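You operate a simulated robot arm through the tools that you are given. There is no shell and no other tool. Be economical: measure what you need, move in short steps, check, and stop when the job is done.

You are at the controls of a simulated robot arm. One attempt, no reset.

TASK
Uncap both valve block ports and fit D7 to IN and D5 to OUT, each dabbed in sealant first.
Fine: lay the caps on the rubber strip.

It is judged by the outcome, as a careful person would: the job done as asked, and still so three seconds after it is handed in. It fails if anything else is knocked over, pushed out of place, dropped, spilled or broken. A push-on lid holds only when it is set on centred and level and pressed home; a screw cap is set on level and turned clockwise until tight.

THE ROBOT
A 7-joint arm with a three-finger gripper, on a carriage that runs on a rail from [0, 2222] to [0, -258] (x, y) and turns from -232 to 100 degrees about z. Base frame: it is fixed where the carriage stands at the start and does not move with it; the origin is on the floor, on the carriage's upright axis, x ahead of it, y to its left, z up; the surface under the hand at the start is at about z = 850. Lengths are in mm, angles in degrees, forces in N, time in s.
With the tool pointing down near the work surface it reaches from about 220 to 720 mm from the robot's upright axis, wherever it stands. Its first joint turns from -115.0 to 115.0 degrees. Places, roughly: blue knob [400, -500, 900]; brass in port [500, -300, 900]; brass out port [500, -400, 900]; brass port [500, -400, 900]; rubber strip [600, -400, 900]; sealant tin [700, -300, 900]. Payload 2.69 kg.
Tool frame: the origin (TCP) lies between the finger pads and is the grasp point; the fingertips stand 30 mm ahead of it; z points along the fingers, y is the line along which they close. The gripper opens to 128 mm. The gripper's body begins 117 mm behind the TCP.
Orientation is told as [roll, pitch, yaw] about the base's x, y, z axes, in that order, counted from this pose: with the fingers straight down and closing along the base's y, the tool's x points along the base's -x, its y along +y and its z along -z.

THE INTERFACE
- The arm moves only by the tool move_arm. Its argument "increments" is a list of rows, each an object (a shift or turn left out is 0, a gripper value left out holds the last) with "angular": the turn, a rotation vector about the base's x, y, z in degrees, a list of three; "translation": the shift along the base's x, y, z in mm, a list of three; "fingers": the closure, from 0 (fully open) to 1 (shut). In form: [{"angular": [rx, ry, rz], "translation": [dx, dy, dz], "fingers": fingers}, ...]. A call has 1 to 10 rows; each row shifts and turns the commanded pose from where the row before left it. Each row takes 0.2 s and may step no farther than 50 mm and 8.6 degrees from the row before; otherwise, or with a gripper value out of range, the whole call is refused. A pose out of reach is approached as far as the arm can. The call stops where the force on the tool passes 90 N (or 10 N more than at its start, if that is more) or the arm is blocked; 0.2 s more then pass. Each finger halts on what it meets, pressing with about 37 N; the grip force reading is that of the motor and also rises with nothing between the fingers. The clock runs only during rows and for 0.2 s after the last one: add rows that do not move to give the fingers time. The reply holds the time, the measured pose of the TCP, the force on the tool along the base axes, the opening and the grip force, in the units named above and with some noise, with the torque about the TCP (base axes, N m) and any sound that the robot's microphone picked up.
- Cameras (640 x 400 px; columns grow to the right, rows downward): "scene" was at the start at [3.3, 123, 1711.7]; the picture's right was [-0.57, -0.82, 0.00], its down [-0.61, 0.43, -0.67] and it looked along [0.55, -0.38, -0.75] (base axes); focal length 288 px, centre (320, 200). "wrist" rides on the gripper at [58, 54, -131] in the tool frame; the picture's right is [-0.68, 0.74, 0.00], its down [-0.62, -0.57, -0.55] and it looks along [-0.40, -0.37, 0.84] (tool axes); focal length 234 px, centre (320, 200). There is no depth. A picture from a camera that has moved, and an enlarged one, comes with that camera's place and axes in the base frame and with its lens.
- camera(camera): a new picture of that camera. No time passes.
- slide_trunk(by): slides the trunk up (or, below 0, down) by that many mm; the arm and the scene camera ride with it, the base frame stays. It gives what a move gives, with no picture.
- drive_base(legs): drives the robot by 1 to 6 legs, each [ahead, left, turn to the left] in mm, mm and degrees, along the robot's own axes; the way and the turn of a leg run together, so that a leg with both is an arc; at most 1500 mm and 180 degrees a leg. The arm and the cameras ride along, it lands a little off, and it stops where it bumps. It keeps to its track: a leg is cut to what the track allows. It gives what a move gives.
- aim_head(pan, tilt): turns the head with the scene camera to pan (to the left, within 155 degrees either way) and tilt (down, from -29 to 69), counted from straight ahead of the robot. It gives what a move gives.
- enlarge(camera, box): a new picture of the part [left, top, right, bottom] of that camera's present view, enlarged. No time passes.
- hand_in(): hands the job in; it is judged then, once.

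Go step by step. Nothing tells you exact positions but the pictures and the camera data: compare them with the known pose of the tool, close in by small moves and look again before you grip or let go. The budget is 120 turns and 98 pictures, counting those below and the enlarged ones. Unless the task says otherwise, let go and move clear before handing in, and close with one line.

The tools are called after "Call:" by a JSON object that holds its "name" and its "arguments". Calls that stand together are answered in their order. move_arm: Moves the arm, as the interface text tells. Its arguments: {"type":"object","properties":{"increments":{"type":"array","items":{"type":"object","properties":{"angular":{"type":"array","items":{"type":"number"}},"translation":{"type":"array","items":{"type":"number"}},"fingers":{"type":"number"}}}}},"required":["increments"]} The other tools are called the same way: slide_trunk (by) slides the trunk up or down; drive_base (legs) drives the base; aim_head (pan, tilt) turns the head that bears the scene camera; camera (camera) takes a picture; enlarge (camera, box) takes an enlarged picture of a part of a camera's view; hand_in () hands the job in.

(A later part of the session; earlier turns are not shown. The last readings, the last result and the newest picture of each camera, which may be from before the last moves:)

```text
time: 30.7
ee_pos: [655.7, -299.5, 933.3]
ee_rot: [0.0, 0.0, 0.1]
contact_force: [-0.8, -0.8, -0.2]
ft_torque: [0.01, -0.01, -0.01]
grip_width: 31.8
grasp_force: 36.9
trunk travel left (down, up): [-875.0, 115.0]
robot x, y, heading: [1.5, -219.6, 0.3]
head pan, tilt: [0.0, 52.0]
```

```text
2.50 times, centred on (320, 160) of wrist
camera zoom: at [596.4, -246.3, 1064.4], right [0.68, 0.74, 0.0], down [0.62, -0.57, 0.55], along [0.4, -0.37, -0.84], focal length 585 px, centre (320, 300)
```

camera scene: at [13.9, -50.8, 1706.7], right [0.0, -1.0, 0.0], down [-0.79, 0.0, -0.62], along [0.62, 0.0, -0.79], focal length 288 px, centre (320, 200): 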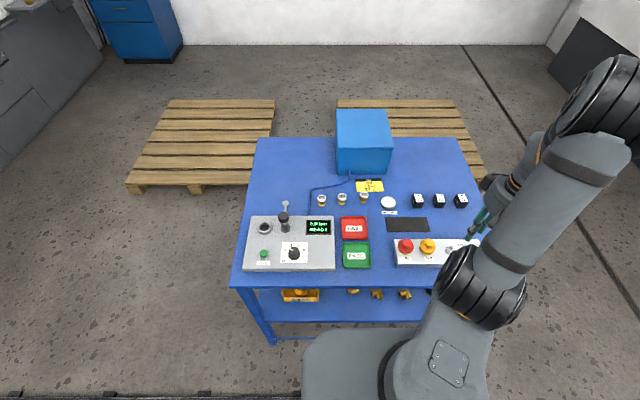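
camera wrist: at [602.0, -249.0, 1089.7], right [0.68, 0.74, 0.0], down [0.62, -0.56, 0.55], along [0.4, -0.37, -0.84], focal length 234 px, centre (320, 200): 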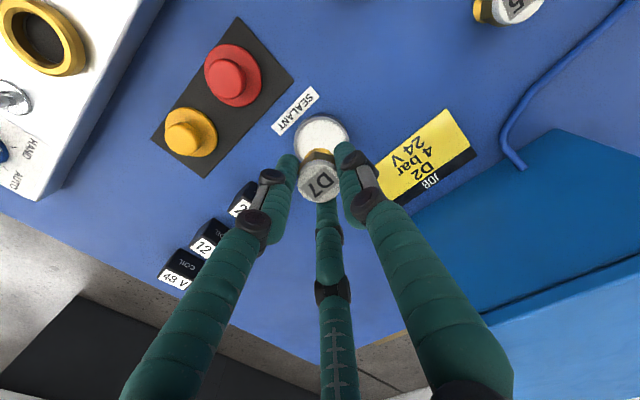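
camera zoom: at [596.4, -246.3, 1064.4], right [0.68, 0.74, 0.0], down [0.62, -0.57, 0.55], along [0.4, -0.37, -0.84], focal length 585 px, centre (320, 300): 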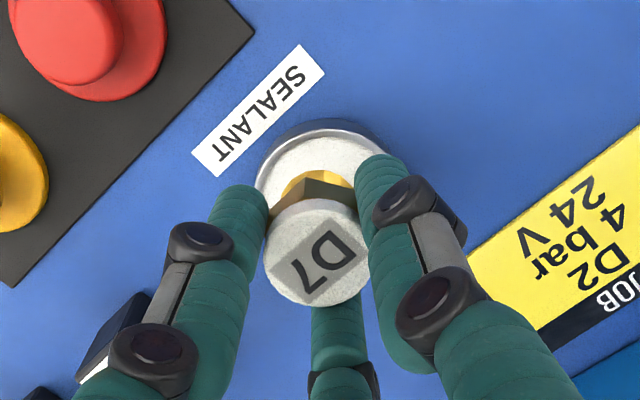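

Call:
{"name": "move_arm", "arguments": {"increments": [{"translation": [3, 2, -5]}, {"translation": [0, 0, -4]}, {"translation": [0, 0, -4]}, {}]}}

Call:
{"name": "enlarge", "arguments": {"camera": "scene", "box": [360, 175, 420, 220]}}

```text
time: 31.7
ee_pos: [659.6, -297.9, 919.4]
ee_rot: [0.0, 0.0, 0.0]
contact_force: [-0.8, 0.3, -1.8]
ft_torque: [0.03, -0.01, -0.02]
grip_width: 31.8
grasp_force: 37.7
trunk travel left (down, up): [-875.0, 115.0]
robot x, y, heading: [1.9, -215.8, 0.1]
head pan, tilt: [0.0, 52.0]
```

```text
8.89 times, centred on (390, 198) of scene
camera zoom: at [13.9, -50.5, 1706.7], right [0.0, -1.0, 0.0], down [-0.79, 0.0, -0.62], along [0.62, 0.0, -0.79], focal length 2565 px, centre (-302, 222)
```

zoom: 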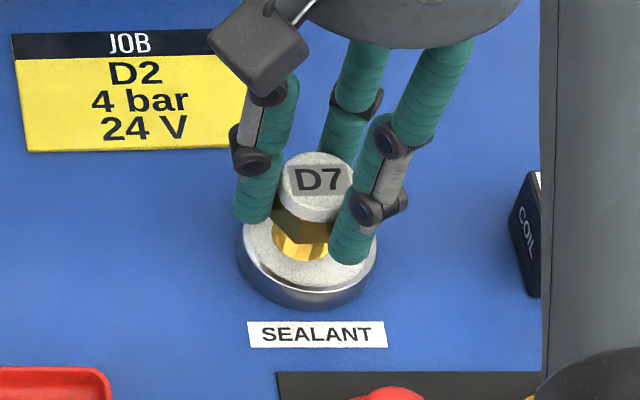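

Call:
{"name": "move_arm", "arguments": {"increments": [{"translation": [0, 0, -3]}, {"translation": [0, 0, -3]}, {}]}}

Call:
{"name": "enlarge", "arguments": {"camera": "scene", "box": [360, 175, 420, 220]}}

```text
time: 32.5
ee_pos: [659.0, -296.6, 912.3]
ee_rot: [0.0, 0.0, 0.1]
contact_force: [0.1, -0.4, -1.9]
ft_torque: [0.03, -0.02, -0.03]
grip_width: 32.1
grasp_force: 37.0
trunk travel left (down, up): [-875.0, 115.0]
robot x, y, heading: [-0.7, -213.7, -0.3]
head pan, tilt: [0.0, 52.0]
```

```text
8.89 times, centred on (390, 198) of scene
camera zoom: at [14.0, -50.5, 1706.7], right [0.0, -1.0, 0.0], down [-0.79, 0.0, -0.62], along [0.62, 0.0, -0.79], focal length 2565 px, centre (-302, 222)
```

zoom: 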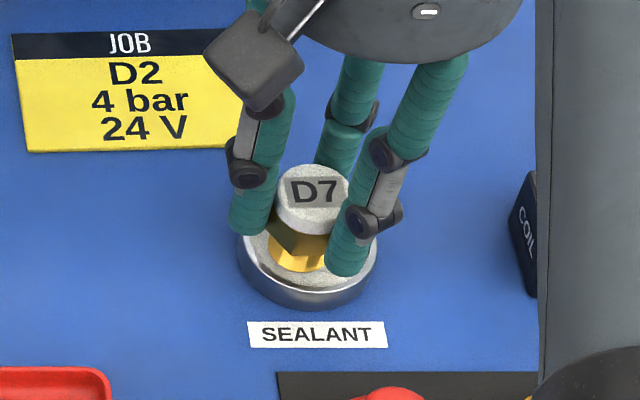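

Call:
{"name": "move_arm", "arguments": {"increments": [{"translation": [0, 0, -2]}, {"translation": [0, 0, -2]}, {}]}}

Call:
{"name": "enlarge", "arguments": {"camera": "scene", "box": [360, 175, 420, 220]}}

```text
time: 33.3
ee_pos: [658.9, -296.9, 909.3]
ee_rot: [-0.1, 0.0, -0.1]
contact_force: [-0.6, 0.0, 6.7]
ft_torque: [0.08, 0.04, 0.0]
grip_width: 31.9
grasp_force: 37.3
trunk travel left (down, up): [-875.0, 115.0]
robot x, y, heading: [0.7, -218.7, 0.0]
head pan, tilt: [0.0, 52.0]
```

```text
8.89 times, centred on (390, 198) of scene
camera zoom: at [12.7, -50.3, 1706.8], right [0.0, -1.0, 0.0], down [-0.79, 0.0, -0.62], along [0.62, 0.0, -0.79], focal length 2565 px, centre (-302, 222)
```

zoom: 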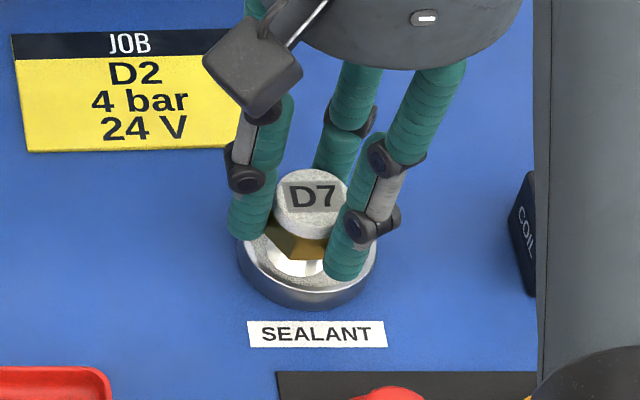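

D7's brass is now white with sealant. Lift and carry it to above IN (460.7, -319).

Call:
{"name": "move_arm", "arguments": {"increments": [{"translation": [0, 0, 20]}, {"translation": [0, 0, 45]}, {"translation": [-40, -5, 0]}, {"translation": [-40, -5, 0]}, {"translation": [-40, -4, 0]}, {"translation": [-40, -4, 0]}, {"translation": [-38, -4, 0]}, {}]}}

Call:
{"name": "enlarge", "arguments": {"camera": "wrist", "box": [230, 60, 410, 220]}}

Call:
{"name": "enlarge", "arguments": {"camera": "scene", "box": [360, 190, 460, 270]}}

```text
time: 35.1
ee_pos: [461.1, -320.0, 970.3]
ee_rot: [0.0, -0.1, 0.0]
contact_force: [-0.1, 1.1, -0.9]
ft_torque: [0.0, -0.02, 0.01]
grip_width: 32.0
grasp_force: 37.0
trunk travel left (down, up): [-875.0, 115.0]
robot x, y, heading: [-0.4, -214.7, -0.2]
head pan, tilt: [0.0, 52.0]
```

```text
2.50 times, centred on (320, 140) of wrist
camera zoom: at [402.4, -266.5, 1102.3], right [0.68, 0.74, 0.0], down [0.62, -0.57, 0.55], along [0.4, -0.37, -0.84], focal length 585 px, centre (320, 350)
```

zoom: 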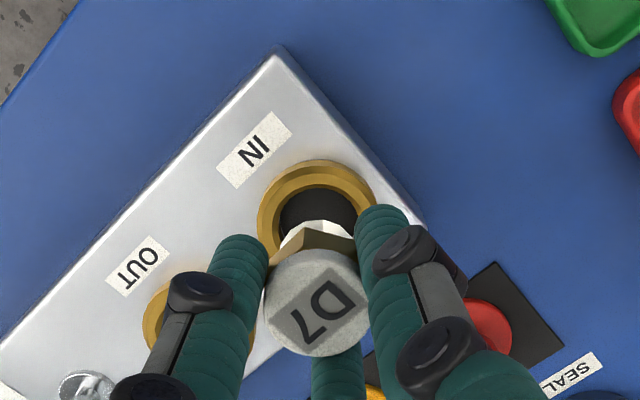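

```text
5.00 times, centred on (410, 230) of scene
camera zoom: at [14.9, -50.2, 1706.7], right [0.0, -1.0, 0.0], down [-0.79, 0.0, -0.62], along [0.62, 0.0, -0.79], focal length 1443 px, centre (-130, 50)
```

zoom: 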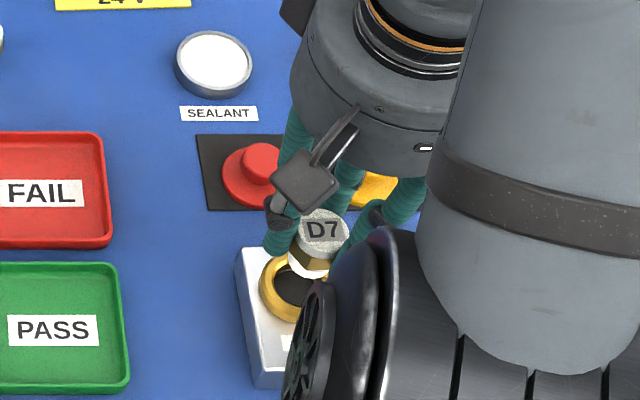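

Call:
{"name": "move_arm", "arguments": {"increments": [{"translation": [-1, 1, -12]}, {"translation": [0, 0, -12]}, {}]}}

Call:
{"name": "enlarge", "arguments": {"camera": "wrist", "box": [260, 90, 380, 180]}}

Call:
{"name": "enlarge", "arguments": {"camera": "scene", "box": [380, 215, 440, 260]}}

```text
time: 35.9
ee_pos: [462.5, -317.7, 947.4]
ee_rot: [0.0, 0.0, -0.1]
contact_force: [1.3, 0.3, -1.5]
ft_torque: [-0.01, 0.02, 0.0]
grip_width: 31.9
grasp_force: 36.9
trunk travel left (down, up): [-875.0, 115.0]
robot x, y, heading: [-2.8, -220.3, -0.0]
head pan, tilt: [0.0, 52.0]
```

```text
4.44 times, centred on (320, 135) of wrist
camera zoom: at [401.5, -265.0, 1079.2], right [0.68, 0.74, 0.0], down [0.62, -0.57, 0.55], along [0.4, -0.37, -0.84], focal length 1041 px, centre (320, 489)
```

zoom: 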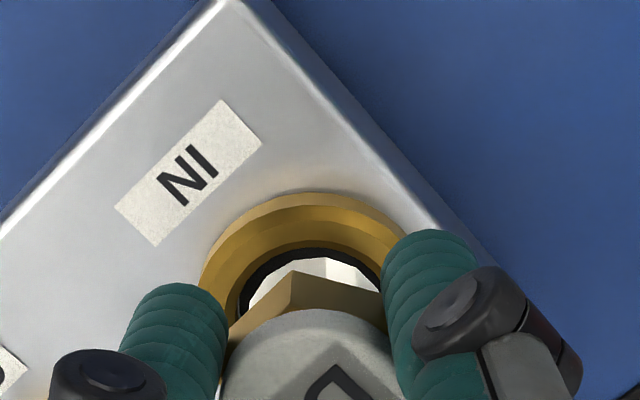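

```text
8.89 times, centred on (410, 238) of scene
camera zoom: at [13.8, -50.5, 1706.7], right [0.0, -1.0, 0.0], down [-0.79, 0.0, -0.62], along [0.62, 0.0, -0.79], focal length 2565 px, centre (-480, -133)
```

zoom: 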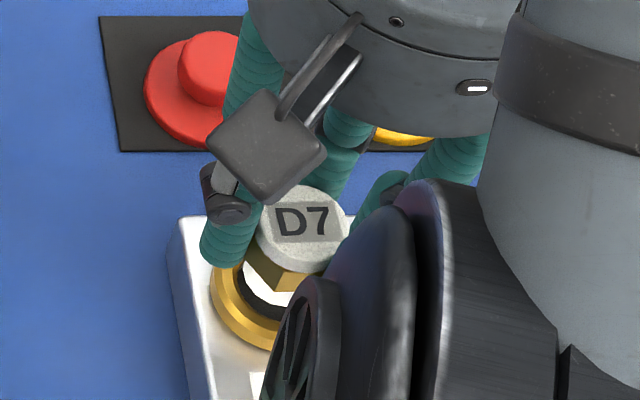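

Call:
{"name": "move_arm", "arguments": {"increments": [{"translation": [0, -1.5, -5]}, {}]}}

Call:
{"name": "enlarge", "arguments": {"camera": "wrist", "box": [260, 90, 380, 180]}}

```text
time: 36.5
ee_pos: [459.4, -320.7, 943.5]
ee_rot: [-0.1, 0.0, 0.0]
contact_force: [0.0, 0.4, -1.6]
ft_torque: [0.0, -0.04, 0.0]
grip_width: 32.0
grasp_force: 37.2
trunk travel left (down, up): [-875.0, 115.0]
robot x, y, heading: [3.1, -218.0, -0.0]
head pan, tilt: [0.0, 52.0]
```

```text
4.44 times, centred on (320, 135) of wrist
camera zoom: at [400.9, -267.0, 1074.3], right [0.68, 0.74, 0.0], down [0.62, -0.57, 0.55], along [0.4, -0.37, -0.84], focal length 1041 px, centre (320, 489)
```

zoom: 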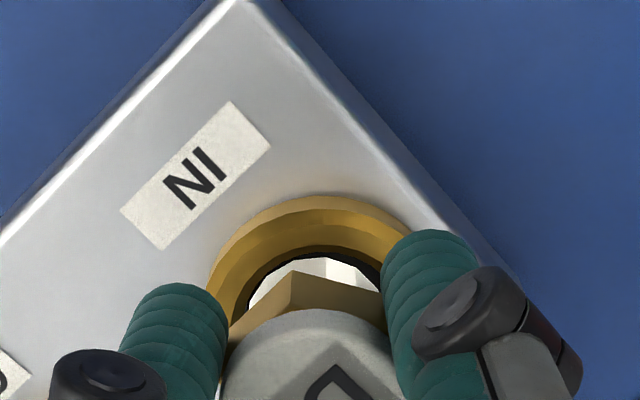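

Call:
{"name": "move_arm", "arguments": {"increments": [{"translation": [0.3, 0, -3]}, {"translation": [0, 0, -3]}, {}]}}

Call:
{"name": "enlarge", "arguments": {"camera": "wrist", "box": [260, 90, 380, 180]}}

```text
time: 37.3
ee_pos: [460.7, -319.7, 937.0]
ee_rot: [0.0, 0.0, 0.1]
contact_force: [-0.6, -0.4, -1.4]
ft_torque: [-0.02, 0.01, 0.02]
grip_width: 31.9
grasp_force: 37.0
trunk travel left (down, up): [-875.0, 115.0]
robot x, y, heading: [3.2, -218.6, 0.1]
head pan, tilt: [0.0, 52.0]
```

```text
4.44 times, centred on (320, 135) of wrist
camera zoom: at [401.3, -266.7, 1068.9], right [0.68, 0.74, 0.0], down [0.62, -0.57, 0.55], along [0.4, -0.37, -0.84], focal length 1041 px, centre (320, 489)
```

zoom: 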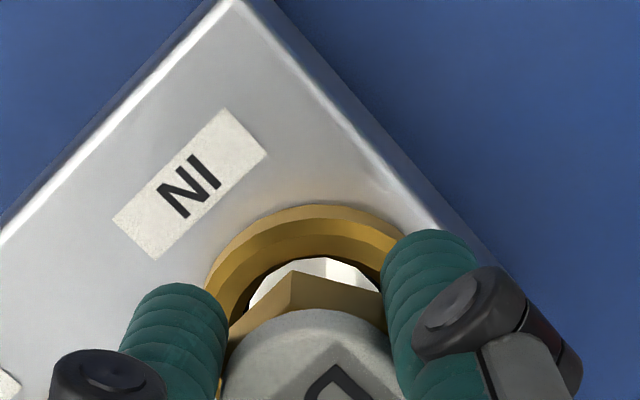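

Call:
{"name": "move_arm", "arguments": {"increments": [{"translation": [0.2, -0.6, -2]}, {"translation": [0, 0, -2]}, {"translation": [0, 0, -1]}]}}

Call:
{"name": "enlarge", "arguments": {"camera": "wrist", "box": [260, 90, 380, 180]}}

```text
time: 38.1
ee_pos: [461.2, -320.8, 933.2]
ee_rot: [-0.1, -0.4, 0.1]
contact_force: [6.4, 0.6, 37.2]
ft_torque: [-0.11, 0.13, 0.05]
grip_width: 32.3
grasp_force: 37.1
trunk travel left (down, up): [-875.0, 115.0]
robot x, y, heading: [-1.2, -218.4, -0.2]
head pan, tilt: [0.0, 52.0]
```

```text
4.44 times, centred on (320, 135) of wrist
camera zoom: at [400.6, -267.0, 1064.8], right [0.68, 0.74, 0.0], down [0.61, -0.56, 0.55], along [0.41, -0.37, -0.83], focal length 1041 px, centre (320, 489)
```

zoom: 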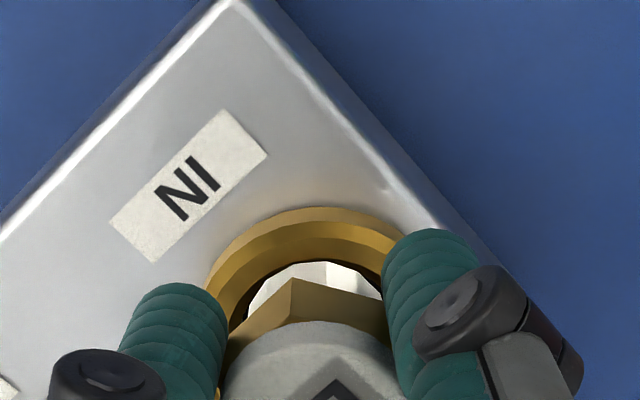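

Contact on the −x side edge by the torque reading. I'll lift slightly, shift +x about 1.2 mm and try again.

Call:
{"name": "move_arm", "arguments": {"increments": [{"translation": [0, 0, 3]}, {"translation": [1.3, 0.4, 0]}, {"translation": [0, 0, -2]}, {"translation": [0, 0, -1.5]}, {"translation": [0, 0, -1]}]}}

```text
time: 39.3
ee_pos: [459.0, -318.6, 933.7]
ee_rot: [0.0, -0.2, 0.0]
contact_force: [-3.5, -0.4, 38.4]
ft_torque: [-0.26, 0.61, -0.01]
grip_width: 32.4
grasp_force: 36.8
trunk travel left (down, up): [-875.0, 115.0]
robot x, y, heading: [-3.5, -218.9, -0.1]
head pan, tilt: [0.0, 52.0]
```

Call:
{"name": "move_arm", "arguments": {"increments": [{"translation": [0, 0, 3]}, {"translation": [1.3, 0.8, 0]}, {"translation": [0, 0, -2]}, {"translation": [0, 0, -1.5]}, {"translation": [0, 0, -1]}]}}

Call:
{"name": "enlarge", "arguments": {"camera": "wrist", "box": [260, 90, 380, 180]}}

```text
time: 40.5
ee_pos: [463.5, -319.3, 931.0]
ee_rot: [0.0, -0.3, 0.0]
contact_force: [1.6, -2.7, 34.2]
ft_torque: [0.07, 0.34, 0.02]
grip_width: 32.1
grasp_force: 37.3
trunk travel left (down, up): [-875.0, 115.0]
robot x, y, heading: [2.9, -218.8, 0.2]
head pan, tilt: [0.0, 52.0]
```

```text
4.44 times, centred on (320, 135) of wrist
camera zoom: at [402.8, -265.7, 1062.2], right [0.68, 0.74, 0.0], down [0.61, -0.56, 0.55], along [0.41, -0.37, -0.83], focal length 1041 px, centre (320, 489)
```

zoom: 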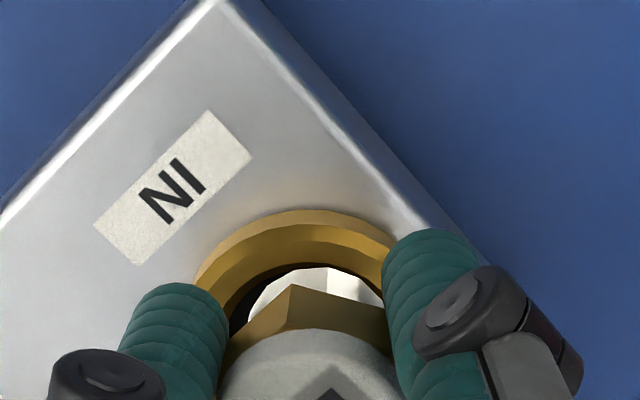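

Call:
{"name": "move_arm", "arguments": {"increments": [{"translation": [0, 0, 2.5]}, {"translation": [1.3, -0.6, 0]}, {"translation": [0, 0, -2]}, {"translation": [0, 0, -1.5]}, {"translation": [0, 0, -0.5]}]}}

Call:
{"name": "enlarge", "arguments": {"camera": "wrist", "box": [260, 90, 380, 180]}}

```text
time: 41.7
ee_pos: [462.0, -318.2, 930.2]
ee_rot: [-0.1, -0.1, 0.1]
contact_force: [-0.2, 5.7, 35.5]
ft_torque: [0.48, 0.36, -0.09]
grip_width: 32.0
grasp_force: 36.9
trunk travel left (down, up): [-875.0, 115.0]
robot x, y, heading: [0.5, -219.9, -0.2]
head pan, tilt: [0.0, 52.0]
```

```text
4.44 times, centred on (320, 135) of wrist
camera zoom: at [402.7, -265.0, 1062.1], right [0.68, 0.74, 0.0], down [0.61, -0.56, 0.55], along [0.41, -0.37, -0.83], focal length 1041 px, centre (320, 489)
```

zoom: 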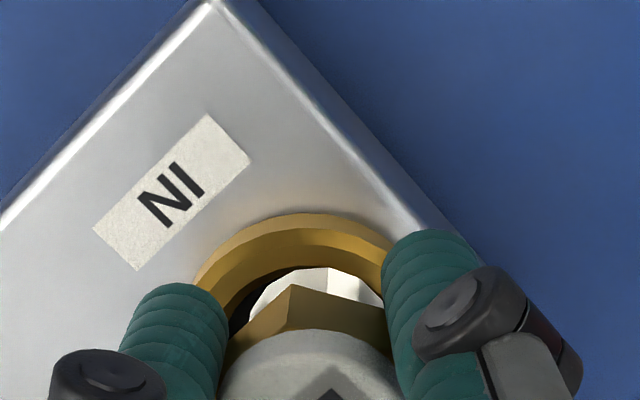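

I need a better look at the bore; lift D7 clear and inspect the ports.

Call:
{"name": "move_arm", "arguments": {"increments": [{"translation": [0, 0, 20]}, {"translation": [0, 0, 30]}, {"translation": [-15, 45, 0]}, {"translation": [-15, 45, 0]}, {}]}}

Call:
{"name": "enlarge", "arguments": {"camera": "wrist", "box": [180, 40, 360, 200]}}

Call:
{"name": "enlarge", "arguments": {"camera": "scene", "box": [380, 200, 460, 260]}}

```text
time: 42.9
ee_pos: [435.9, -234.1, 977.0]
ee_rot: [0.1, 0.0, -0.1]
contact_force: [0.0, -0.3, -1.5]
ft_torque: [0.13, 0.02, -0.02]
grip_width: 31.5
grasp_force: 37.0
trunk travel left (down, up): [-875.0, 115.0]
robot x, y, heading: [0.6, -220.3, -0.1]
head pan, tilt: [0.0, 52.0]
```

```text
2.50 times, centred on (270, 120) of wrist
camera zoom: at [377.0, -181.4, 1109.1], right [0.68, 0.74, 0.0], down [0.62, -0.57, 0.55], along [0.4, -0.37, -0.84], focal length 585 px, centre (445, 400)
```

zoom: 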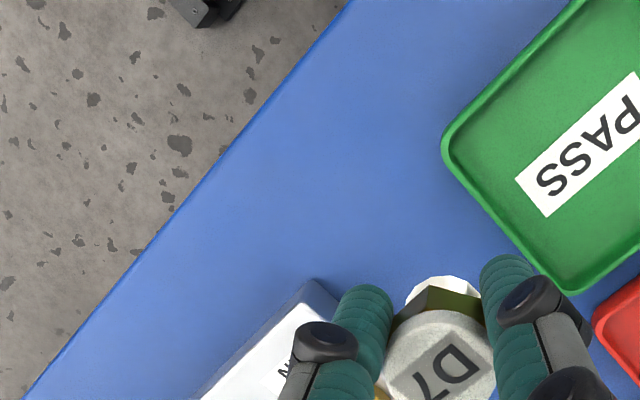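

```text
6.67 times, centred on (420, 230) of scene
camera zoom: at [14.8, -53.9, 1707.0], right [0.0, -1.0, 0.0], down [-0.79, 0.0, -0.62], along [0.62, 0.0, -0.79], focal length 1924 px, centre (-347, 0)
```

zoom: 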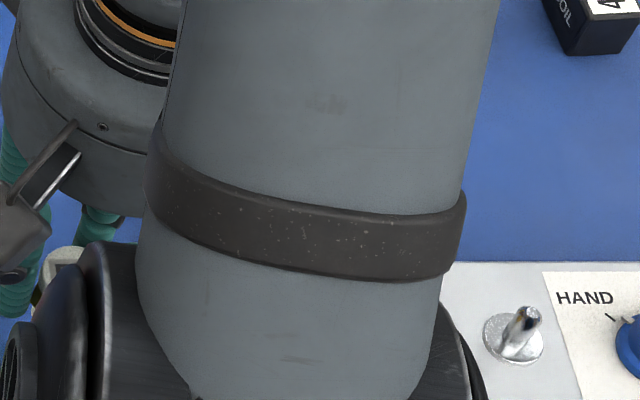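

Call:
{"name": "move_arm", "arguments": {"increments": [{"translation": [27, -41, 0]}, {"translation": [27, -41, 0]}, {"translation": [28, -41, 0]}, {"translation": [15, -22, 0]}, {}]}}

Call:
{"name": "enlarge", "arguments": {"camera": "wrist", "box": [190, 20, 370, 170]}}

Call:
{"name": "enlarge", "arguments": {"camera": "scene", "box": [390, 220, 440, 260]}}

```text
time: 44.1
ee_pos: [531.3, -375.2, 978.5]
ee_rot: [0.0, 0.0, 0.1]
contact_force: [0.5, -0.4, -0.5]
ft_torque: [0.0, 0.03, 0.0]
grip_width: 31.8
grasp_force: 37.0
trunk travel left (down, up): [-875.0, 115.0]
robot x, y, heading: [2.8, -222.3, -0.0]
head pan, tilt: [0.0, 52.0]
```

```text
2.67 times, centred on (280, 95) of wrist
camera zoom: at [471.6, -321.9, 1110.3], right [0.68, 0.74, 0.0], down [0.62, -0.56, 0.55], along [0.4, -0.37, -0.84], focal length 624 px, centre (427, 480)
```

zoom: 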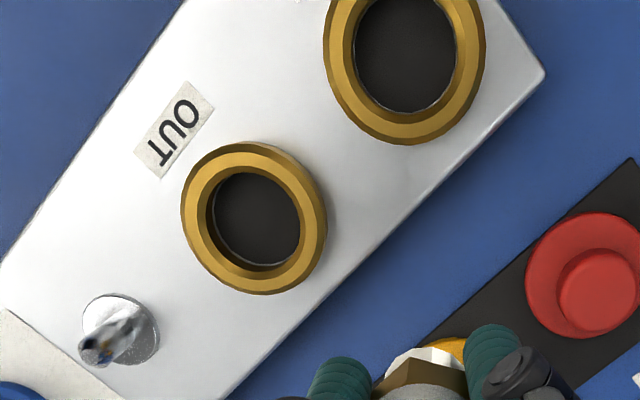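

```text
10.00 times, centred on (415, 240) of scene
camera zoom: at [13.8, -49.7, 1706.6], right [0.0, -1.0, 0.0], down [-0.79, 0.0, -0.62], along [0.62, 0.0, -0.79], focal length 2885 px, centre (-630, -200)
```

zoom: 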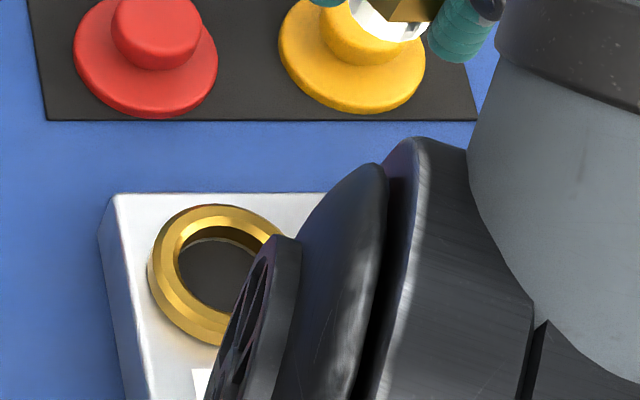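

Call:
{"name": "enlarge", "arguments": {"camera": "wrist", "box": [230, 80, 410, 240]}}

```text
2.50 times, centred on (320, 160) of wrist
camera zoom: at [471.6, -321.9, 1110.3], right [0.68, 0.74, 0.0], down [0.62, -0.56, 0.55], along [0.4, -0.37, -0.84], focal length 585 px, centre (320, 300)
```

zoom: 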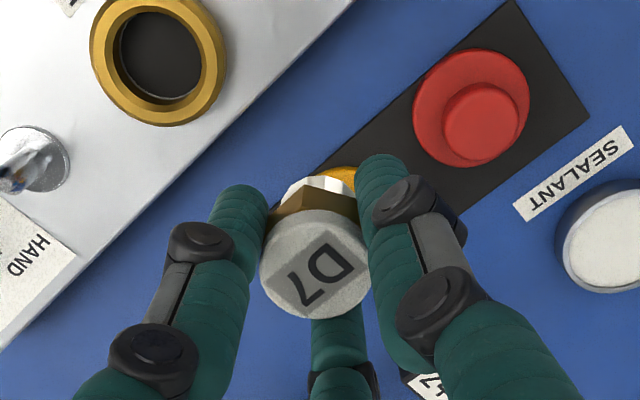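

D7 rode up ~6.5 mm in the grip, so it has been resting on the ring's rim: images put the port axis at about (463.2, −322.2). I'll realign there and check.

Call:
{"name": "move_arm", "arguments": {"increments": [{"translation": [-34, 26.5, 0]}, {"translation": [-34, 26.5, 0]}, {"translation": [0, 0, -20]}, {"translation": [0, 0, -16]}, {}, {}]}}

Call:
{"name": "enlarge", "arguments": {"camera": "wrist", "box": [260, 90, 380, 180]}}

```text
time: 45.5
ee_pos: [462.1, -320.7, 942.4]
ee_rot: [0.0, 0.0, 0.0]
contact_force: [-0.4, 0.9, 0.0]
ft_torque: [0.02, 0.0, -0.02]
grip_width: 31.8
grasp_force: 36.7
trunk travel left (down, up): [-875.0, 115.0]
robot x, y, heading: [2.6, -217.3, 0.2]
head pan, tilt: [0.0, 52.0]
```

```text
4.44 times, centred on (320, 135) of wrist
camera zoom: at [402.6, -267.8, 1074.3], right [0.68, 0.74, 0.0], down [0.62, -0.57, 0.55], along [0.4, -0.37, -0.84], focal length 1041 px, centre (320, 489)
```

zoom: 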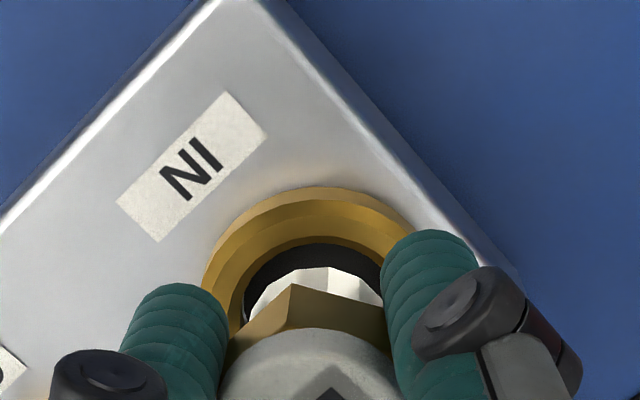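

Call:
{"name": "move_arm", "arguments": {"increments": [{"translation": [0, 0.5, -5]}, {"translation": [0, 0, -4]}, {"translation": [0, 0, -3]}, {"translation": [0, 0, -2]}, {"translation": [0, 0, -2]}]}}

Call:
{"name": "enlarge", "arguments": {"camera": "wrist", "box": [260, 90, 380, 180]}}

```text
time: 46.7
ee_pos: [462.8, -321.4, 927.8]
ee_rot: [-0.2, -0.3, 0.0]
contact_force: [3.1, 0.1, 31.5]
ft_torque: [0.29, 0.2, 0.01]
grip_width: 32.3
grasp_force: 36.6
trunk travel left (down, up): [-875.0, 115.0]
robot x, y, heading: [1.6, -219.9, -0.0]
head pan, tilt: [0.0, 52.0]
```

```text
4.44 times, centred on (320, 135) of wrist
camera zoom: at [402.7, -267.9, 1059.4], right [0.68, 0.74, 0.0], down [0.61, -0.56, 0.55], along [0.41, -0.37, -0.83], focal length 1041 px, centre (320, 489)
```

zoom: 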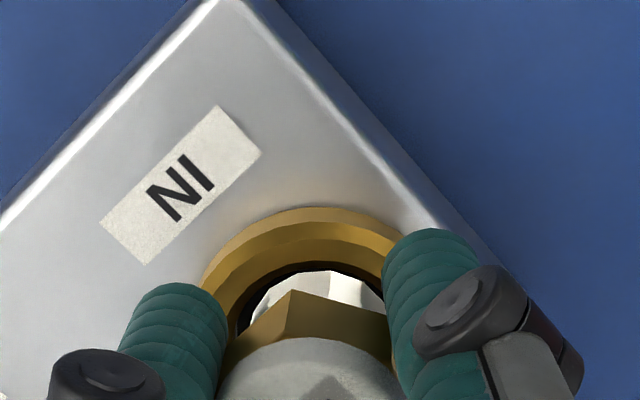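

Contact is persistently on the −x side, so I'll hop by +x in small steps and watch for it dropping in.

Call:
{"name": "move_arm", "arguments": {"increments": [{"translation": [0, 0, 2.5]}, {"translation": [2, -1.2, 0]}, {"translation": [0, 0, -2]}, {"translation": [0, 0, -1]}, {}]}}

```text
time: 47.9
ee_pos: [462.7, -321.7, 928.2]
ee_rot: [0.0, -0.1, 0.1]
contact_force: [-3.8, 1.9, 27.9]
ft_torque: [0.38, 0.39, 0.05]
grip_width: 32.0
grasp_force: 37.3
trunk travel left (down, up): [-875.0, 115.0]
robot x, y, heading: [-0.2, -217.1, 0.0]
head pan, tilt: [0.0, 52.0]
```

Call:
{"name": "move_arm", "arguments": {"increments": [{"translation": [0, 0, 2.5]}, {"translation": [1.5, -1.8, 0]}, {}, {"translation": [0, 0, -1.5]}, {"translation": [0, 0, -1]}, {}]}}

Call:
{"name": "enlarge", "arguments": {"camera": "wrist", "box": [260, 90, 380, 180]}}

```text
time: 49.3
ee_pos: [467.6, -323.2, 926.3]
ee_rot: [0.1, 0.0, 0.1]
contact_force: [0.2, -0.2, -0.7]
ft_torque: [-0.02, -0.01, -0.02]
grip_width: 31.9
grasp_force: 37.1
trunk travel left (down, up): [-875.0, 115.0]
robot x, y, heading: [2.7, -219.1, -0.2]
head pan, tilt: [0.0, 52.0]
```

```text
4.44 times, centred on (320, 135) of wrist
camera zoom: at [407.9, -270.9, 1057.5], right [0.68, 0.74, 0.0], down [0.62, -0.57, 0.55], along [0.4, -0.37, -0.84], focal length 1041 px, centre (320, 489)
```

zoom: 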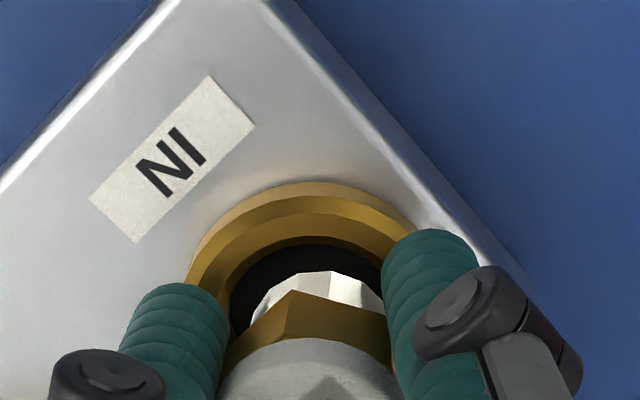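

No contact now—seems free. Continue lowering gently.

Call:
{"name": "move_arm", "arguments": {"increments": [{"translation": [0, 0, -2]}, {"translation": [0, 0, -2]}, {"translation": [0, 0, -1]}, {}]}}

Call:
{"name": "enlarge", "arguments": {"camera": "wrist", "box": [260, 90, 380, 180]}}

```text
time: 50.3
ee_pos: [466.9, -324.0, 920.4]
ee_rot: [0.0, 0.0, 0.1]
contact_force: [-0.6, 0.3, -1.8]
ft_torque: [-0.02, -0.01, -0.02]
grip_width: 31.9
grasp_force: 37.1
trunk travel left (down, up): [-875.0, 115.0]
robot x, y, heading: [-0.8, -217.4, 0.0]
head pan, tilt: [0.0, 52.0]
```

```text
4.44 times, centred on (320, 135) of wrist
camera zoom: at [408.0, -271.2, 1052.2], right [0.68, 0.74, 0.0], down [0.62, -0.57, 0.55], along [0.4, -0.37, -0.84], focal length 1041 px, centre (320, 489)
```

zoom: 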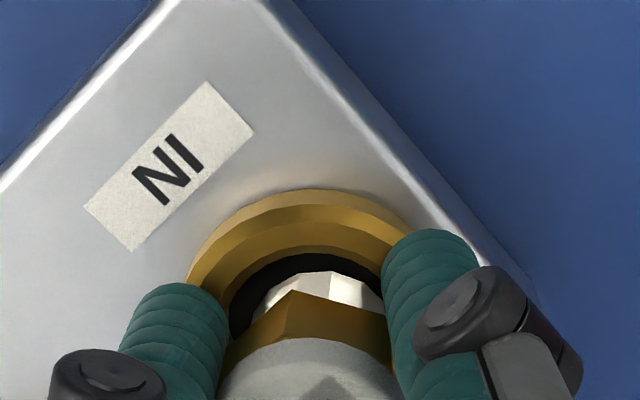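

Call:
{"name": "move_arm", "arguments": {"increments": [{"translation": [-0.5, -0.5, -1.5]}, {"translation": [0, 0, -1.5]}, {"translation": [0, 0, -1]}, {"translation": [0, 0, -1]}]}}

Call:
{"name": "enlarge", "arguments": {"camera": "wrist", "box": [260, 90, 380, 180]}}

```text
time: 51.3
ee_pos: [466.4, -324.5, 920.1]
ee_rot: [-0.2, -0.7, 0.0]
contact_force: [8.8, -0.8, 64.0]
ft_torque: [-0.12, 0.93, -0.21]
grip_width: 32.1
grasp_force: 36.7
trunk travel left (down, up): [-875.0, 115.0]
robot x, y, heading: [-0.2, -219.7, -0.2]
head pan, tilt: [0.0, 52.0]
```

```text
4.44 times, centred on (320, 135) of wrist
camera zoom: at [405.8, -270.8, 1050.3], right [0.68, 0.74, 0.01], down [0.61, -0.56, 0.56], along [0.41, -0.37, -0.83], focal length 1041 px, centre (320, 489)
```

zoom: 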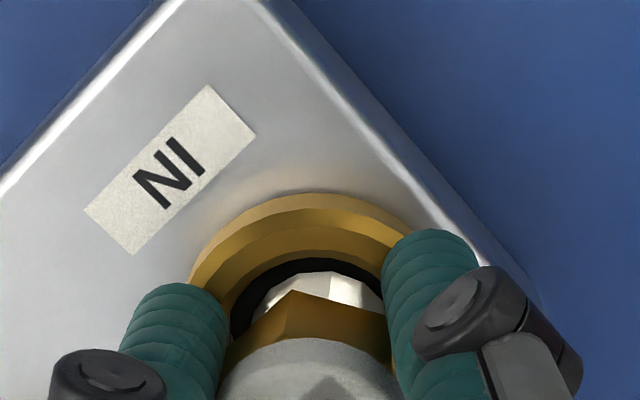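

Fingertips are touching the ring at z≈890 with D7's brass inside the bore. Ease up, release gently, look.

Call:
{"name": "move_arm", "arguments": {"increments": [{"translation": [0, 0, 2]}, {"translation": [0, 0, 1.5]}, {}, {"fingers": 0.68}, {}, {}]}}

Call:
{"name": "enlarge", "arguments": {"camera": "wrist", "box": [240, 80, 400, 200]}}

Call:
{"name": "enlarge", "arguments": {"camera": "scene", "box": [380, 215, 440, 260]}}

```text
time: 52.7
ee_pos: [466.1, -323.4, 918.3]
ee_rot: [0.0, 0.1, -0.1]
contact_force: [4.5, 0.0, 9.3]
ft_torque: [0.0, -0.12, 0.13]
grip_width: 41.3
grasp_force: 0.0
trunk travel left (down, up): [-875.0, 115.0]
robot x, y, heading: [1.8, -215.2, 0.0]
head pan, tilt: [0.0, 52.0]
```

```text
3.33 times, centred on (320, 140) of wrist
camera zoom: at [406.6, -270.8, 1050.9], right [0.68, 0.74, 0.0], down [0.62, -0.57, 0.55], along [0.4, -0.37, -0.84], focal length 781 px, centre (320, 400)
```

zoom: 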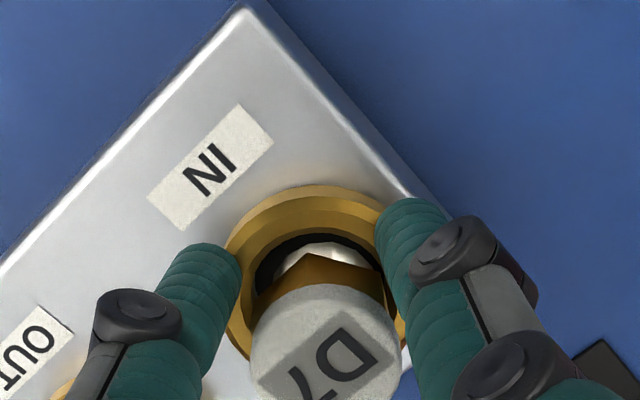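

```text
8.89 times, centred on (410, 238) of scene
camera zoom: at [13.5, -50.2, 1706.5], right [0.0, -1.0, 0.0], down [-0.79, 0.0, -0.62], along [0.62, 0.0, -0.79], focal length 2565 px, centre (-480, -133)
```

zoom: 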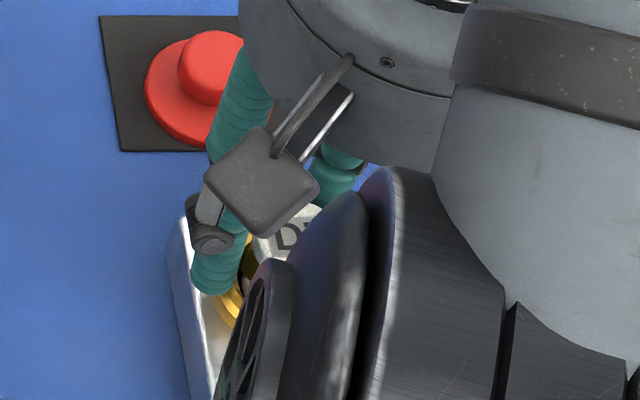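

Call:
{"name": "move_arm", "arguments": {"increments": [{"translation": [0, 0, 5], "fingers": 0.6}, {"translation": [0, 0, 30]}, {"translation": [15, -15, 20]}, {}]}}

Call:
{"name": "enlarge", "arguments": {"camera": "wrist", "box": [240, 60, 400, 180]}}

Call:
{"name": "enlarge", "arguments": {"camera": "scene", "box": [380, 215, 440, 260]}}

```text
time: 53.7
ee_pos: [480.4, -337.8, 975.4]
ee_rot: [0.0, -0.1, 0.1]
contact_force: [-0.4, 0.6, 0.1]
ft_torque: [-0.03, 0.03, -0.03]
grip_width: 51.0
grasp_force: 0.0
trunk travel left (down, up): [-875.0, 115.0]
robot x, y, heading: [-1.1, -216.3, -0.1]
head pan, tilt: [0.0, 52.0]
```

```text
3.33 times, centred on (320, 120) of wrist
camera zoom: at [420.6, -285.2, 1107.1], right [0.68, 0.74, 0.0], down [0.62, -0.56, 0.55], along [0.4, -0.37, -0.84], focal length 781 px, centre (320, 467)
```

zoom: 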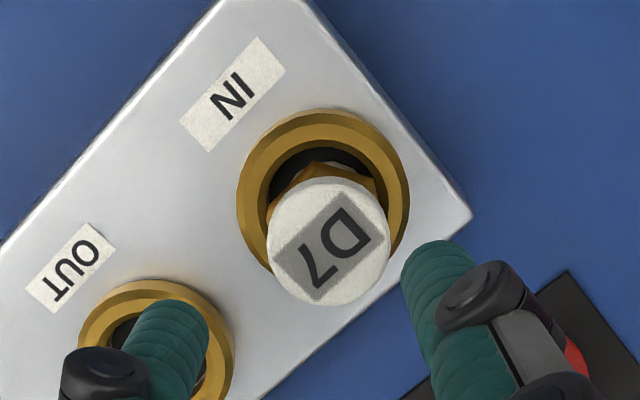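

```text
8.89 times, centred on (410, 238) of scene
camera zoom: at [13.5, -49.5, 1706.6], right [0.0, -1.0, 0.0], down [-0.79, 0.0, -0.62], along [0.62, 0.0, -0.79], focal length 2565 px, centre (-480, -133)
```

zoom: 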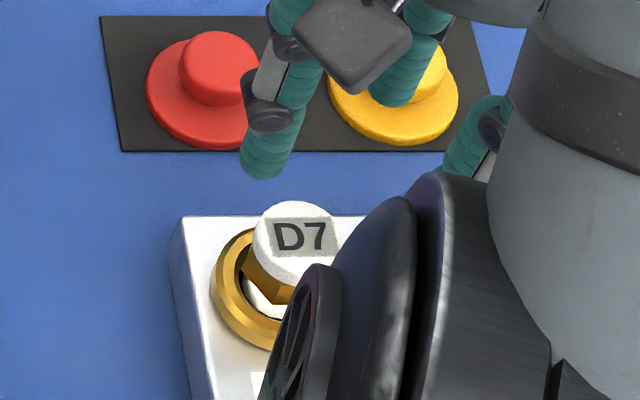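

D7 stands in the bore but sits ~5 mm toward +x. I'll inspect the empty OUT bore once to understand its interior.

Call:
{"name": "move_arm", "arguments": {"increments": [{"translation": [12, -40, 0]}, {"translation": [12, -40, 0]}, {"translation": [0, 0, -10]}, {}]}}

Call:
{"name": "enlarge", "arguments": {"camera": "wrist", "box": [240, 10, 400, 140]}}

```text
time: 54.7
ee_pos: [503.9, -420.6, 964.6]
ee_rot: [0.0, -0.1, 0.0]
contact_force: [-0.3, 0.1, 0.4]
ft_torque: [0.02, -0.03, 0.02]
grip_width: 51.2
grasp_force: 0.1
trunk travel left (down, up): [-875.0, 115.0]
robot x, y, heading: [-0.7, -216.3, 0.1]
head pan, tilt: [0.0, 52.0]
```

```text
3.08 times, centred on (320, 75) of wrist
camera zoom: at [445.5, -367.8, 1096.3], right [0.68, 0.74, 0.0], down [0.62, -0.57, 0.55], along [0.4, -0.37, -0.84], focal length 720 px, centre (320, 585)
```

zoom: 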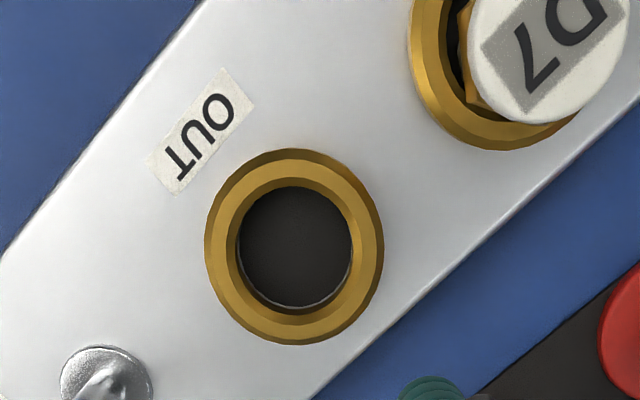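

OUT axis is at (460.8,-392), so IN should be near (461,-324) — my earlier tries were too far +y. I'll regrip D7 there, which will centre and straighten it.

Call:
{"name": "move_arm", "arguments": {"increments": [{"translation": [-13, 32, 5]}, {"translation": [-13, 32, 0]}, {"translation": [-14, 32.5, 0]}, {"translation": [0, 0, -20]}, {}]}}

Call:
{"name": "enlarge", "arguments": {"camera": "wrist", "box": [240, 80, 400, 200]}}

```text
time: 55.9
ee_pos: [466.0, -320.5, 949.5]
ee_rot: [0.0, 0.0, 0.0]
contact_force: [0.0, 0.8, 0.0]
ft_torque: [-0.03, 0.02, 0.02]
grip_width: 51.0
grasp_force: 0.1
trunk travel left (down, up): [-875.0, 115.0]
robot x, y, heading: [4.3, -218.0, 0.0]
head pan, tilt: [0.0, 52.0]
```

```text
3.33 times, centred on (320, 140) of wrist
camera zoom: at [405.6, -268.7, 1081.0], right [0.68, 0.74, 0.0], down [0.62, -0.57, 0.55], along [0.4, -0.37, -0.84], focal length 781 px, centre (320, 400)
```

zoom: 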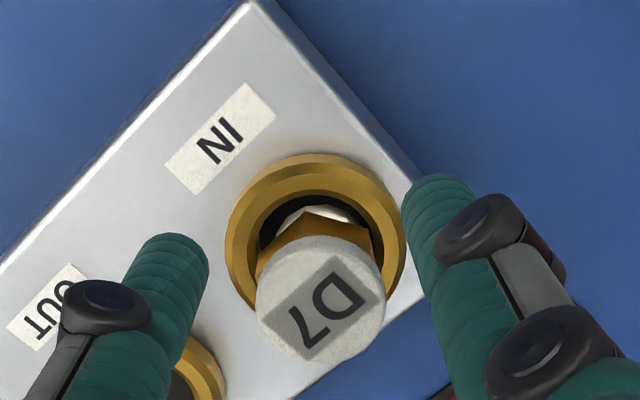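

Call:
{"name": "move_arm", "arguments": {"increments": [{"translation": [-3, 1.2, -12]}, {"translation": [0, 0, -10]}, {}, {"fingers": 1.0}, {}, {}, {}]}}

Call:
{"name": "enlarge", "arguments": {"camera": "wrist", "box": [240, 80, 400, 200]}}

```text
time: 57.5
ee_pos: [462.8, -321.8, 927.8]
ee_rot: [0.0, 0.1, 0.0]
contact_force: [0.0, -0.1, 0.9]
ft_torque: [-0.01, -0.04, 0.0]
grip_width: 31.8
grasp_force: 36.2
trunk travel left (down, up): [-875.0, 115.0]
robot x, y, heading: [1.8, -219.6, -0.1]
head pan, tilt: [0.0, 52.0]
```

```text
3.33 times, centred on (320, 140) of wrist
camera zoom: at [403.7, -268.1, 1058.9], right [0.68, 0.74, 0.0], down [0.62, -0.57, 0.55], along [0.4, -0.37, -0.84], focal length 781 px, centre (320, 400)
```

zoom: 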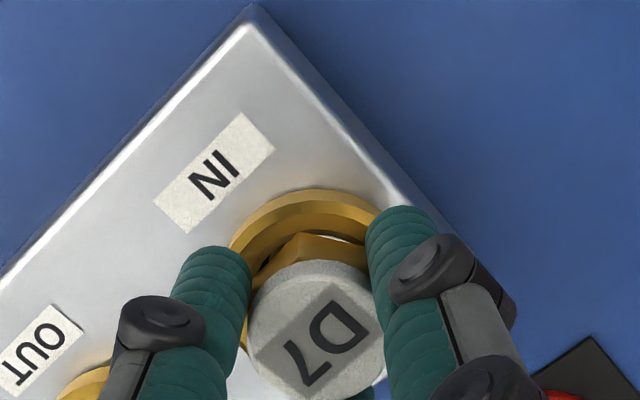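

Regripped and centred. Press down gently.

Call:
{"name": "move_arm", "arguments": {"increments": [{"translation": [0, 0, -2]}, {"translation": [0, 0, -2]}, {"translation": [0, 0, -1.5]}]}}

Call:
{"name": "enlarge", "arguments": {"camera": "wrist", "box": [240, 80, 400, 200]}}

```text
time: 58.3
ee_pos: [462.3, -320.3, 924.3]
ee_rot: [-0.1, -0.4, 0.2]
contact_force: [6.0, 3.5, 35.0]
ft_torque: [-0.18, -0.28, 0.02]
grip_width: 31.8
grasp_force: 37.4
trunk travel left (down, up): [-875.0, 115.0]
robot x, y, heading: [-1.2, -216.9, -0.1]
head pan, tilt: [0.0, 52.0]
```

```text
3.33 times, centred on (320, 140) of wrist
camera zoom: at [402.4, -267.6, 1055.0], right [0.67, 0.74, 0.0], down [0.61, -0.56, 0.55], along [0.41, -0.37, -0.83], focal length 781 px, centre (320, 400)
```

zoom: 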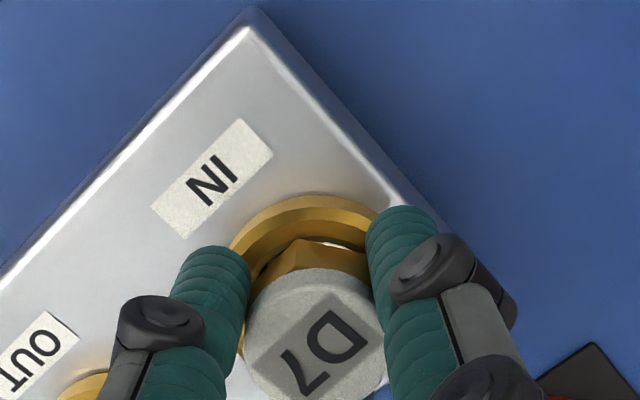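

Solid contact. Try turning clockwise under light pressure to see whether it is a screw fit.

Call:
{"name": "move_arm", "arguments": {"increments": [{"translation": [0.5, -2, 2]}, {"translation": [0, 0, -0.5]}, {"angular": [0, 0, -8]}, {"angular": [0, 0, -8]}, {"angular": [0, 0, -8]}, {"angular": [0, 0, -8]}, {"angular": [0, 0, -8]}]}}

Call:
{"name": "camera", "arguments": {"camera": "wrist"}}

```text
time: 59.9
ee_pos: [462.9, -324.8, 924.1]
ee_rot: [0.0, -0.1, -40.2]
contact_force: [3.8, -4.2, 17.1]
ft_torque: [-0.31, 0.02, 0.04]
grip_width: 31.6
grasp_force: 36.7
trunk travel left (down, up): [-875.0, 115.0]
robot x, y, heading: [0.8, -216.2, 0.0]
head pan, tilt: [0.0, 52.0]
```

```text
24 pictures are left
camera wrist: at [451.3, -246.5, 1055.4], right [0.99, 0.13, 0.0], down [0.11, -0.83, 0.55], along [0.07, -0.54, -0.84], focal length 234 px, centre (320, 200)
```

wrist: 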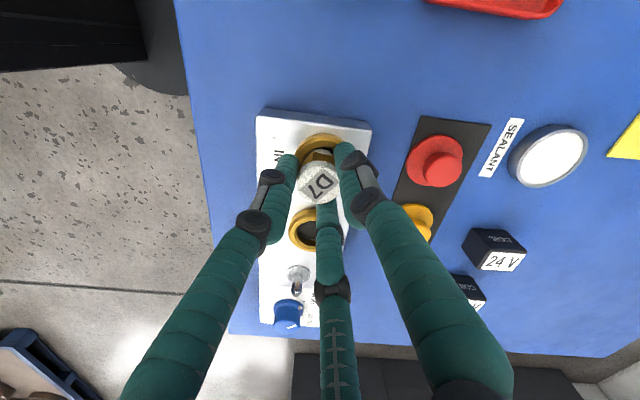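

Call:
{"name": "enlarge", "arguments": {"camera": "wrist", "box": [270, 110, 370, 190]}}

```text
5.00 times, centred on (320, 150) of wrist
camera zoom: at [451.3, -246.5, 1055.4], right [0.99, 0.13, 0.0], down [0.11, -0.83, 0.55], along [0.07, -0.54, -0.84], focal length 1171 px, centre (320, 450)
```

zoom: 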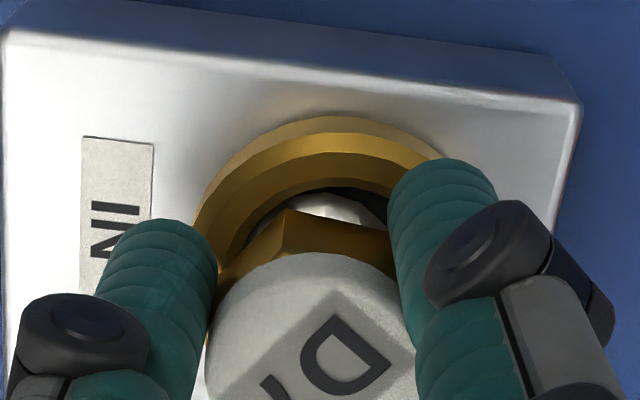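

The ring's axis looks to be ~3.4 mm further +x than D7 now (about (466,-324.4)). Lift slightly, shift, and lower again.

Call:
{"name": "move_arm", "arguments": {"increments": [{"translation": [0, 0, 4]}, {"translation": [3.3, 0.4, 0]}, {}, {"translation": [0, 0, -2]}, {"translation": [0, 0, -2]}, {"translation": [0, 0, -1.5]}]}}

Call:
{"name": "enlarge", "arguments": {"camera": "wrist", "box": [270, 110, 370, 190]}}

```text
time: 61.3
ee_pos: [466.5, -323.9, 924.0]
ee_rot: [0.2, -0.4, -40.0]
contact_force: [0.8, 1.7, 23.0]
ft_torque: [-0.07, 0.14, -0.08]
grip_width: 31.8
grasp_force: 36.5
trunk travel left (down, up): [-875.0, 115.0]
robot x, y, heading: [0.5, -221.7, -0.0]
head pan, tilt: [0.0, 52.0]
```

```text
5.00 times, centred on (320, 150) of wrist
camera zoom: at [454.4, -245.1, 1055.1], right [0.99, 0.13, 0.0], down [0.11, -0.83, 0.55], along [0.08, -0.55, -0.83], focal length 1171 px, centre (320, 450)
```

zoom: 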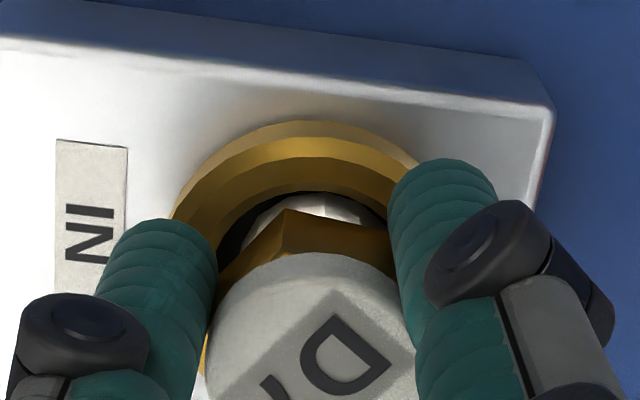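

Centred with a flat, level contact. Release, rise, close the fingers and press D7 home from above.

Call:
{"name": "move_arm", "arguments": {"increments": [{"translation": [0, 0, 1]}, {}, {"fingers": 0.6}, {}, {"translation": [0, 0, 20]}, {"translation": [0, 0, 20]}, {"fingers": 1.0}, {}, {}, {}]}}

Call:
{"name": "enlarge", "arguments": {"camera": "wrist", "box": [250, 80, 390, 190]}}

```text
time: 63.5
ee_pos: [465.6, -323.3, 962.3]
ee_rot: [-0.1, 0.0, -40.0]
contact_force: [0.8, 0.5, -0.2]
ft_torque: [0.04, 0.01, 0.02]
grip_width: 2.6
grasp_force: 19.1
trunk travel left (down, up): [-875.0, 115.0]
robot x, y, heading: [0.1, -214.8, -0.1]
head pan, tilt: [0.0, 52.0]
```

```text
3.64 times, centred on (320, 135) of wrist
camera zoom: at [454.8, -245.8, 1094.7], right [0.99, 0.13, 0.0], down [0.11, -0.83, 0.55], along [0.07, -0.54, -0.84], focal length 852 px, centre (320, 436)
```

zoom: 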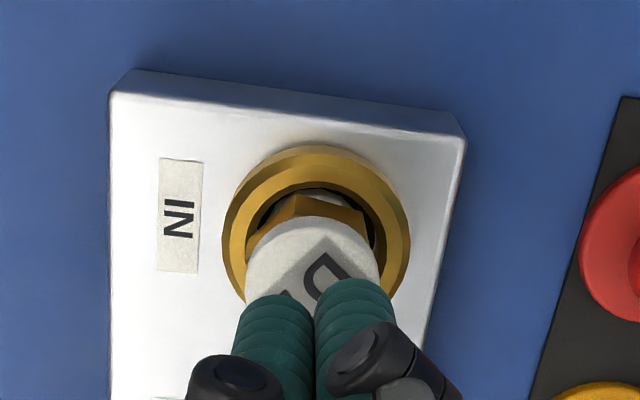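

Call:
{"name": "move_arm", "arguments": {"increments": [{"translation": [0, 0, -12]}, {"translation": [0, 0, -6]}, {"translation": [0, 0, -4]}, {"translation": [0, 0, -3]}, {"translation": [0, 0, -3]}, {"translation": [0, 0, -3]}]}}

```text
time: 64.8
ee_pos: [465.3, -324.1, 943.0]
ee_rot: [0.5, -0.9, -40.2]
contact_force: [-10.5, 2.7, 71.7]
ft_torque: [0.11, 0.73, -0.04]
grip_width: 6.1
grasp_force: 32.0
trunk travel left (down, up): [-875.0, 115.0]
robot x, y, heading: [2.9, -221.1, 0.1]
head pan, tilt: [0.0, 52.0]
stopped in row 6: the force on the tool passed its limit at 96 N (the readings are from after the stop); the commanded pose is now the measured one
```

No press-fit even at ~90 N, so it is likely a screw fit. I'll unwind the wrist, regrip D7 centred, then turn clockwise.

Call:
{"name": "move_arm", "arguments": {"increments": [{"translation": [0, 0, 20]}, {"fingers": 0.6, "angular": [0, 0, 8.5]}, {"angular": [0, 0, 8.5]}, {"angular": [0, 0, 8.5]}, {"angular": [0, 0, 8.5]}, {"angular": [0, 0, 8.5]}, {"angular": [0, 0, 8.5]}, {"angular": [0, 0, 8.5]}, {"angular": [0, 0, 8.5]}, {"angular": [0, 0, 8.5]}]}}

Call:
{"name": "move_arm", "arguments": {"increments": [{"angular": [0, 0, 8.5]}, {"angular": [0, 0, 8.5]}, {"angular": [0, 0, 8.5]}, {"angular": [0, 0, 8.5]}, {"angular": [0, 0, 8.5]}, {}]}}

Call:
{"name": "enlarge", "arguments": {"camera": "wrist", "box": [240, 70, 400, 190]}}

```text
time: 67.0
ee_pos: [470.7, -323.8, 956.2]
ee_rot: [0.4, -0.7, 36.8]
contact_force: [0.5, -0.2, -0.9]
ft_torque: [0.01, 0.02, -0.03]
grip_width: 51.3
grasp_force: 0.1
trunk travel left (down, up): [-875.0, 115.0]
robot x, y, heading: [1.8, -218.4, 0.1]
head pan, tilt: [0.0, 52.0]
```

```text
time: 68.4
ee_pos: [470.7, -323.3, 957.5]
ee_rot: [0.3, -0.7, 79.2]
contact_force: [0.0, -0.2, -0.1]
ft_torque: [0.04, 0.01, 0.01]
grip_width: 51.3
grasp_force: 0.0
trunk travel left (down, up): [-875.0, 115.0]
robot x, y, heading: [-0.5, -217.4, 0.2]
head pan, tilt: [0.0, 52.0]
```

```text
3.33 times, centred on (320, 130) of wrist
camera zoom: at [406.5, -374.2, 1088.0], right [-0.6, 0.8, 0.01], down [0.67, 0.49, 0.55], along [0.44, 0.34, -0.83], focal length 781 px, centre (320, 433)
```

zoom: 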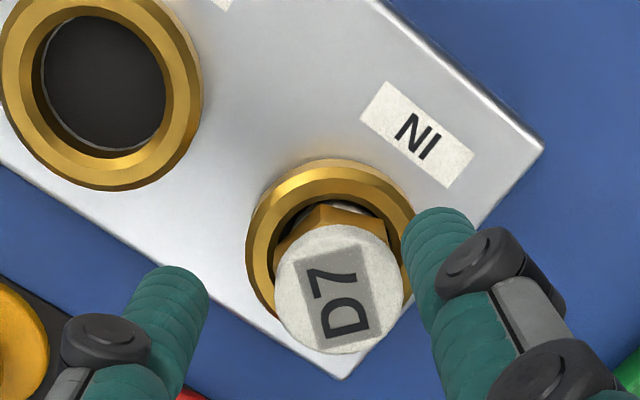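

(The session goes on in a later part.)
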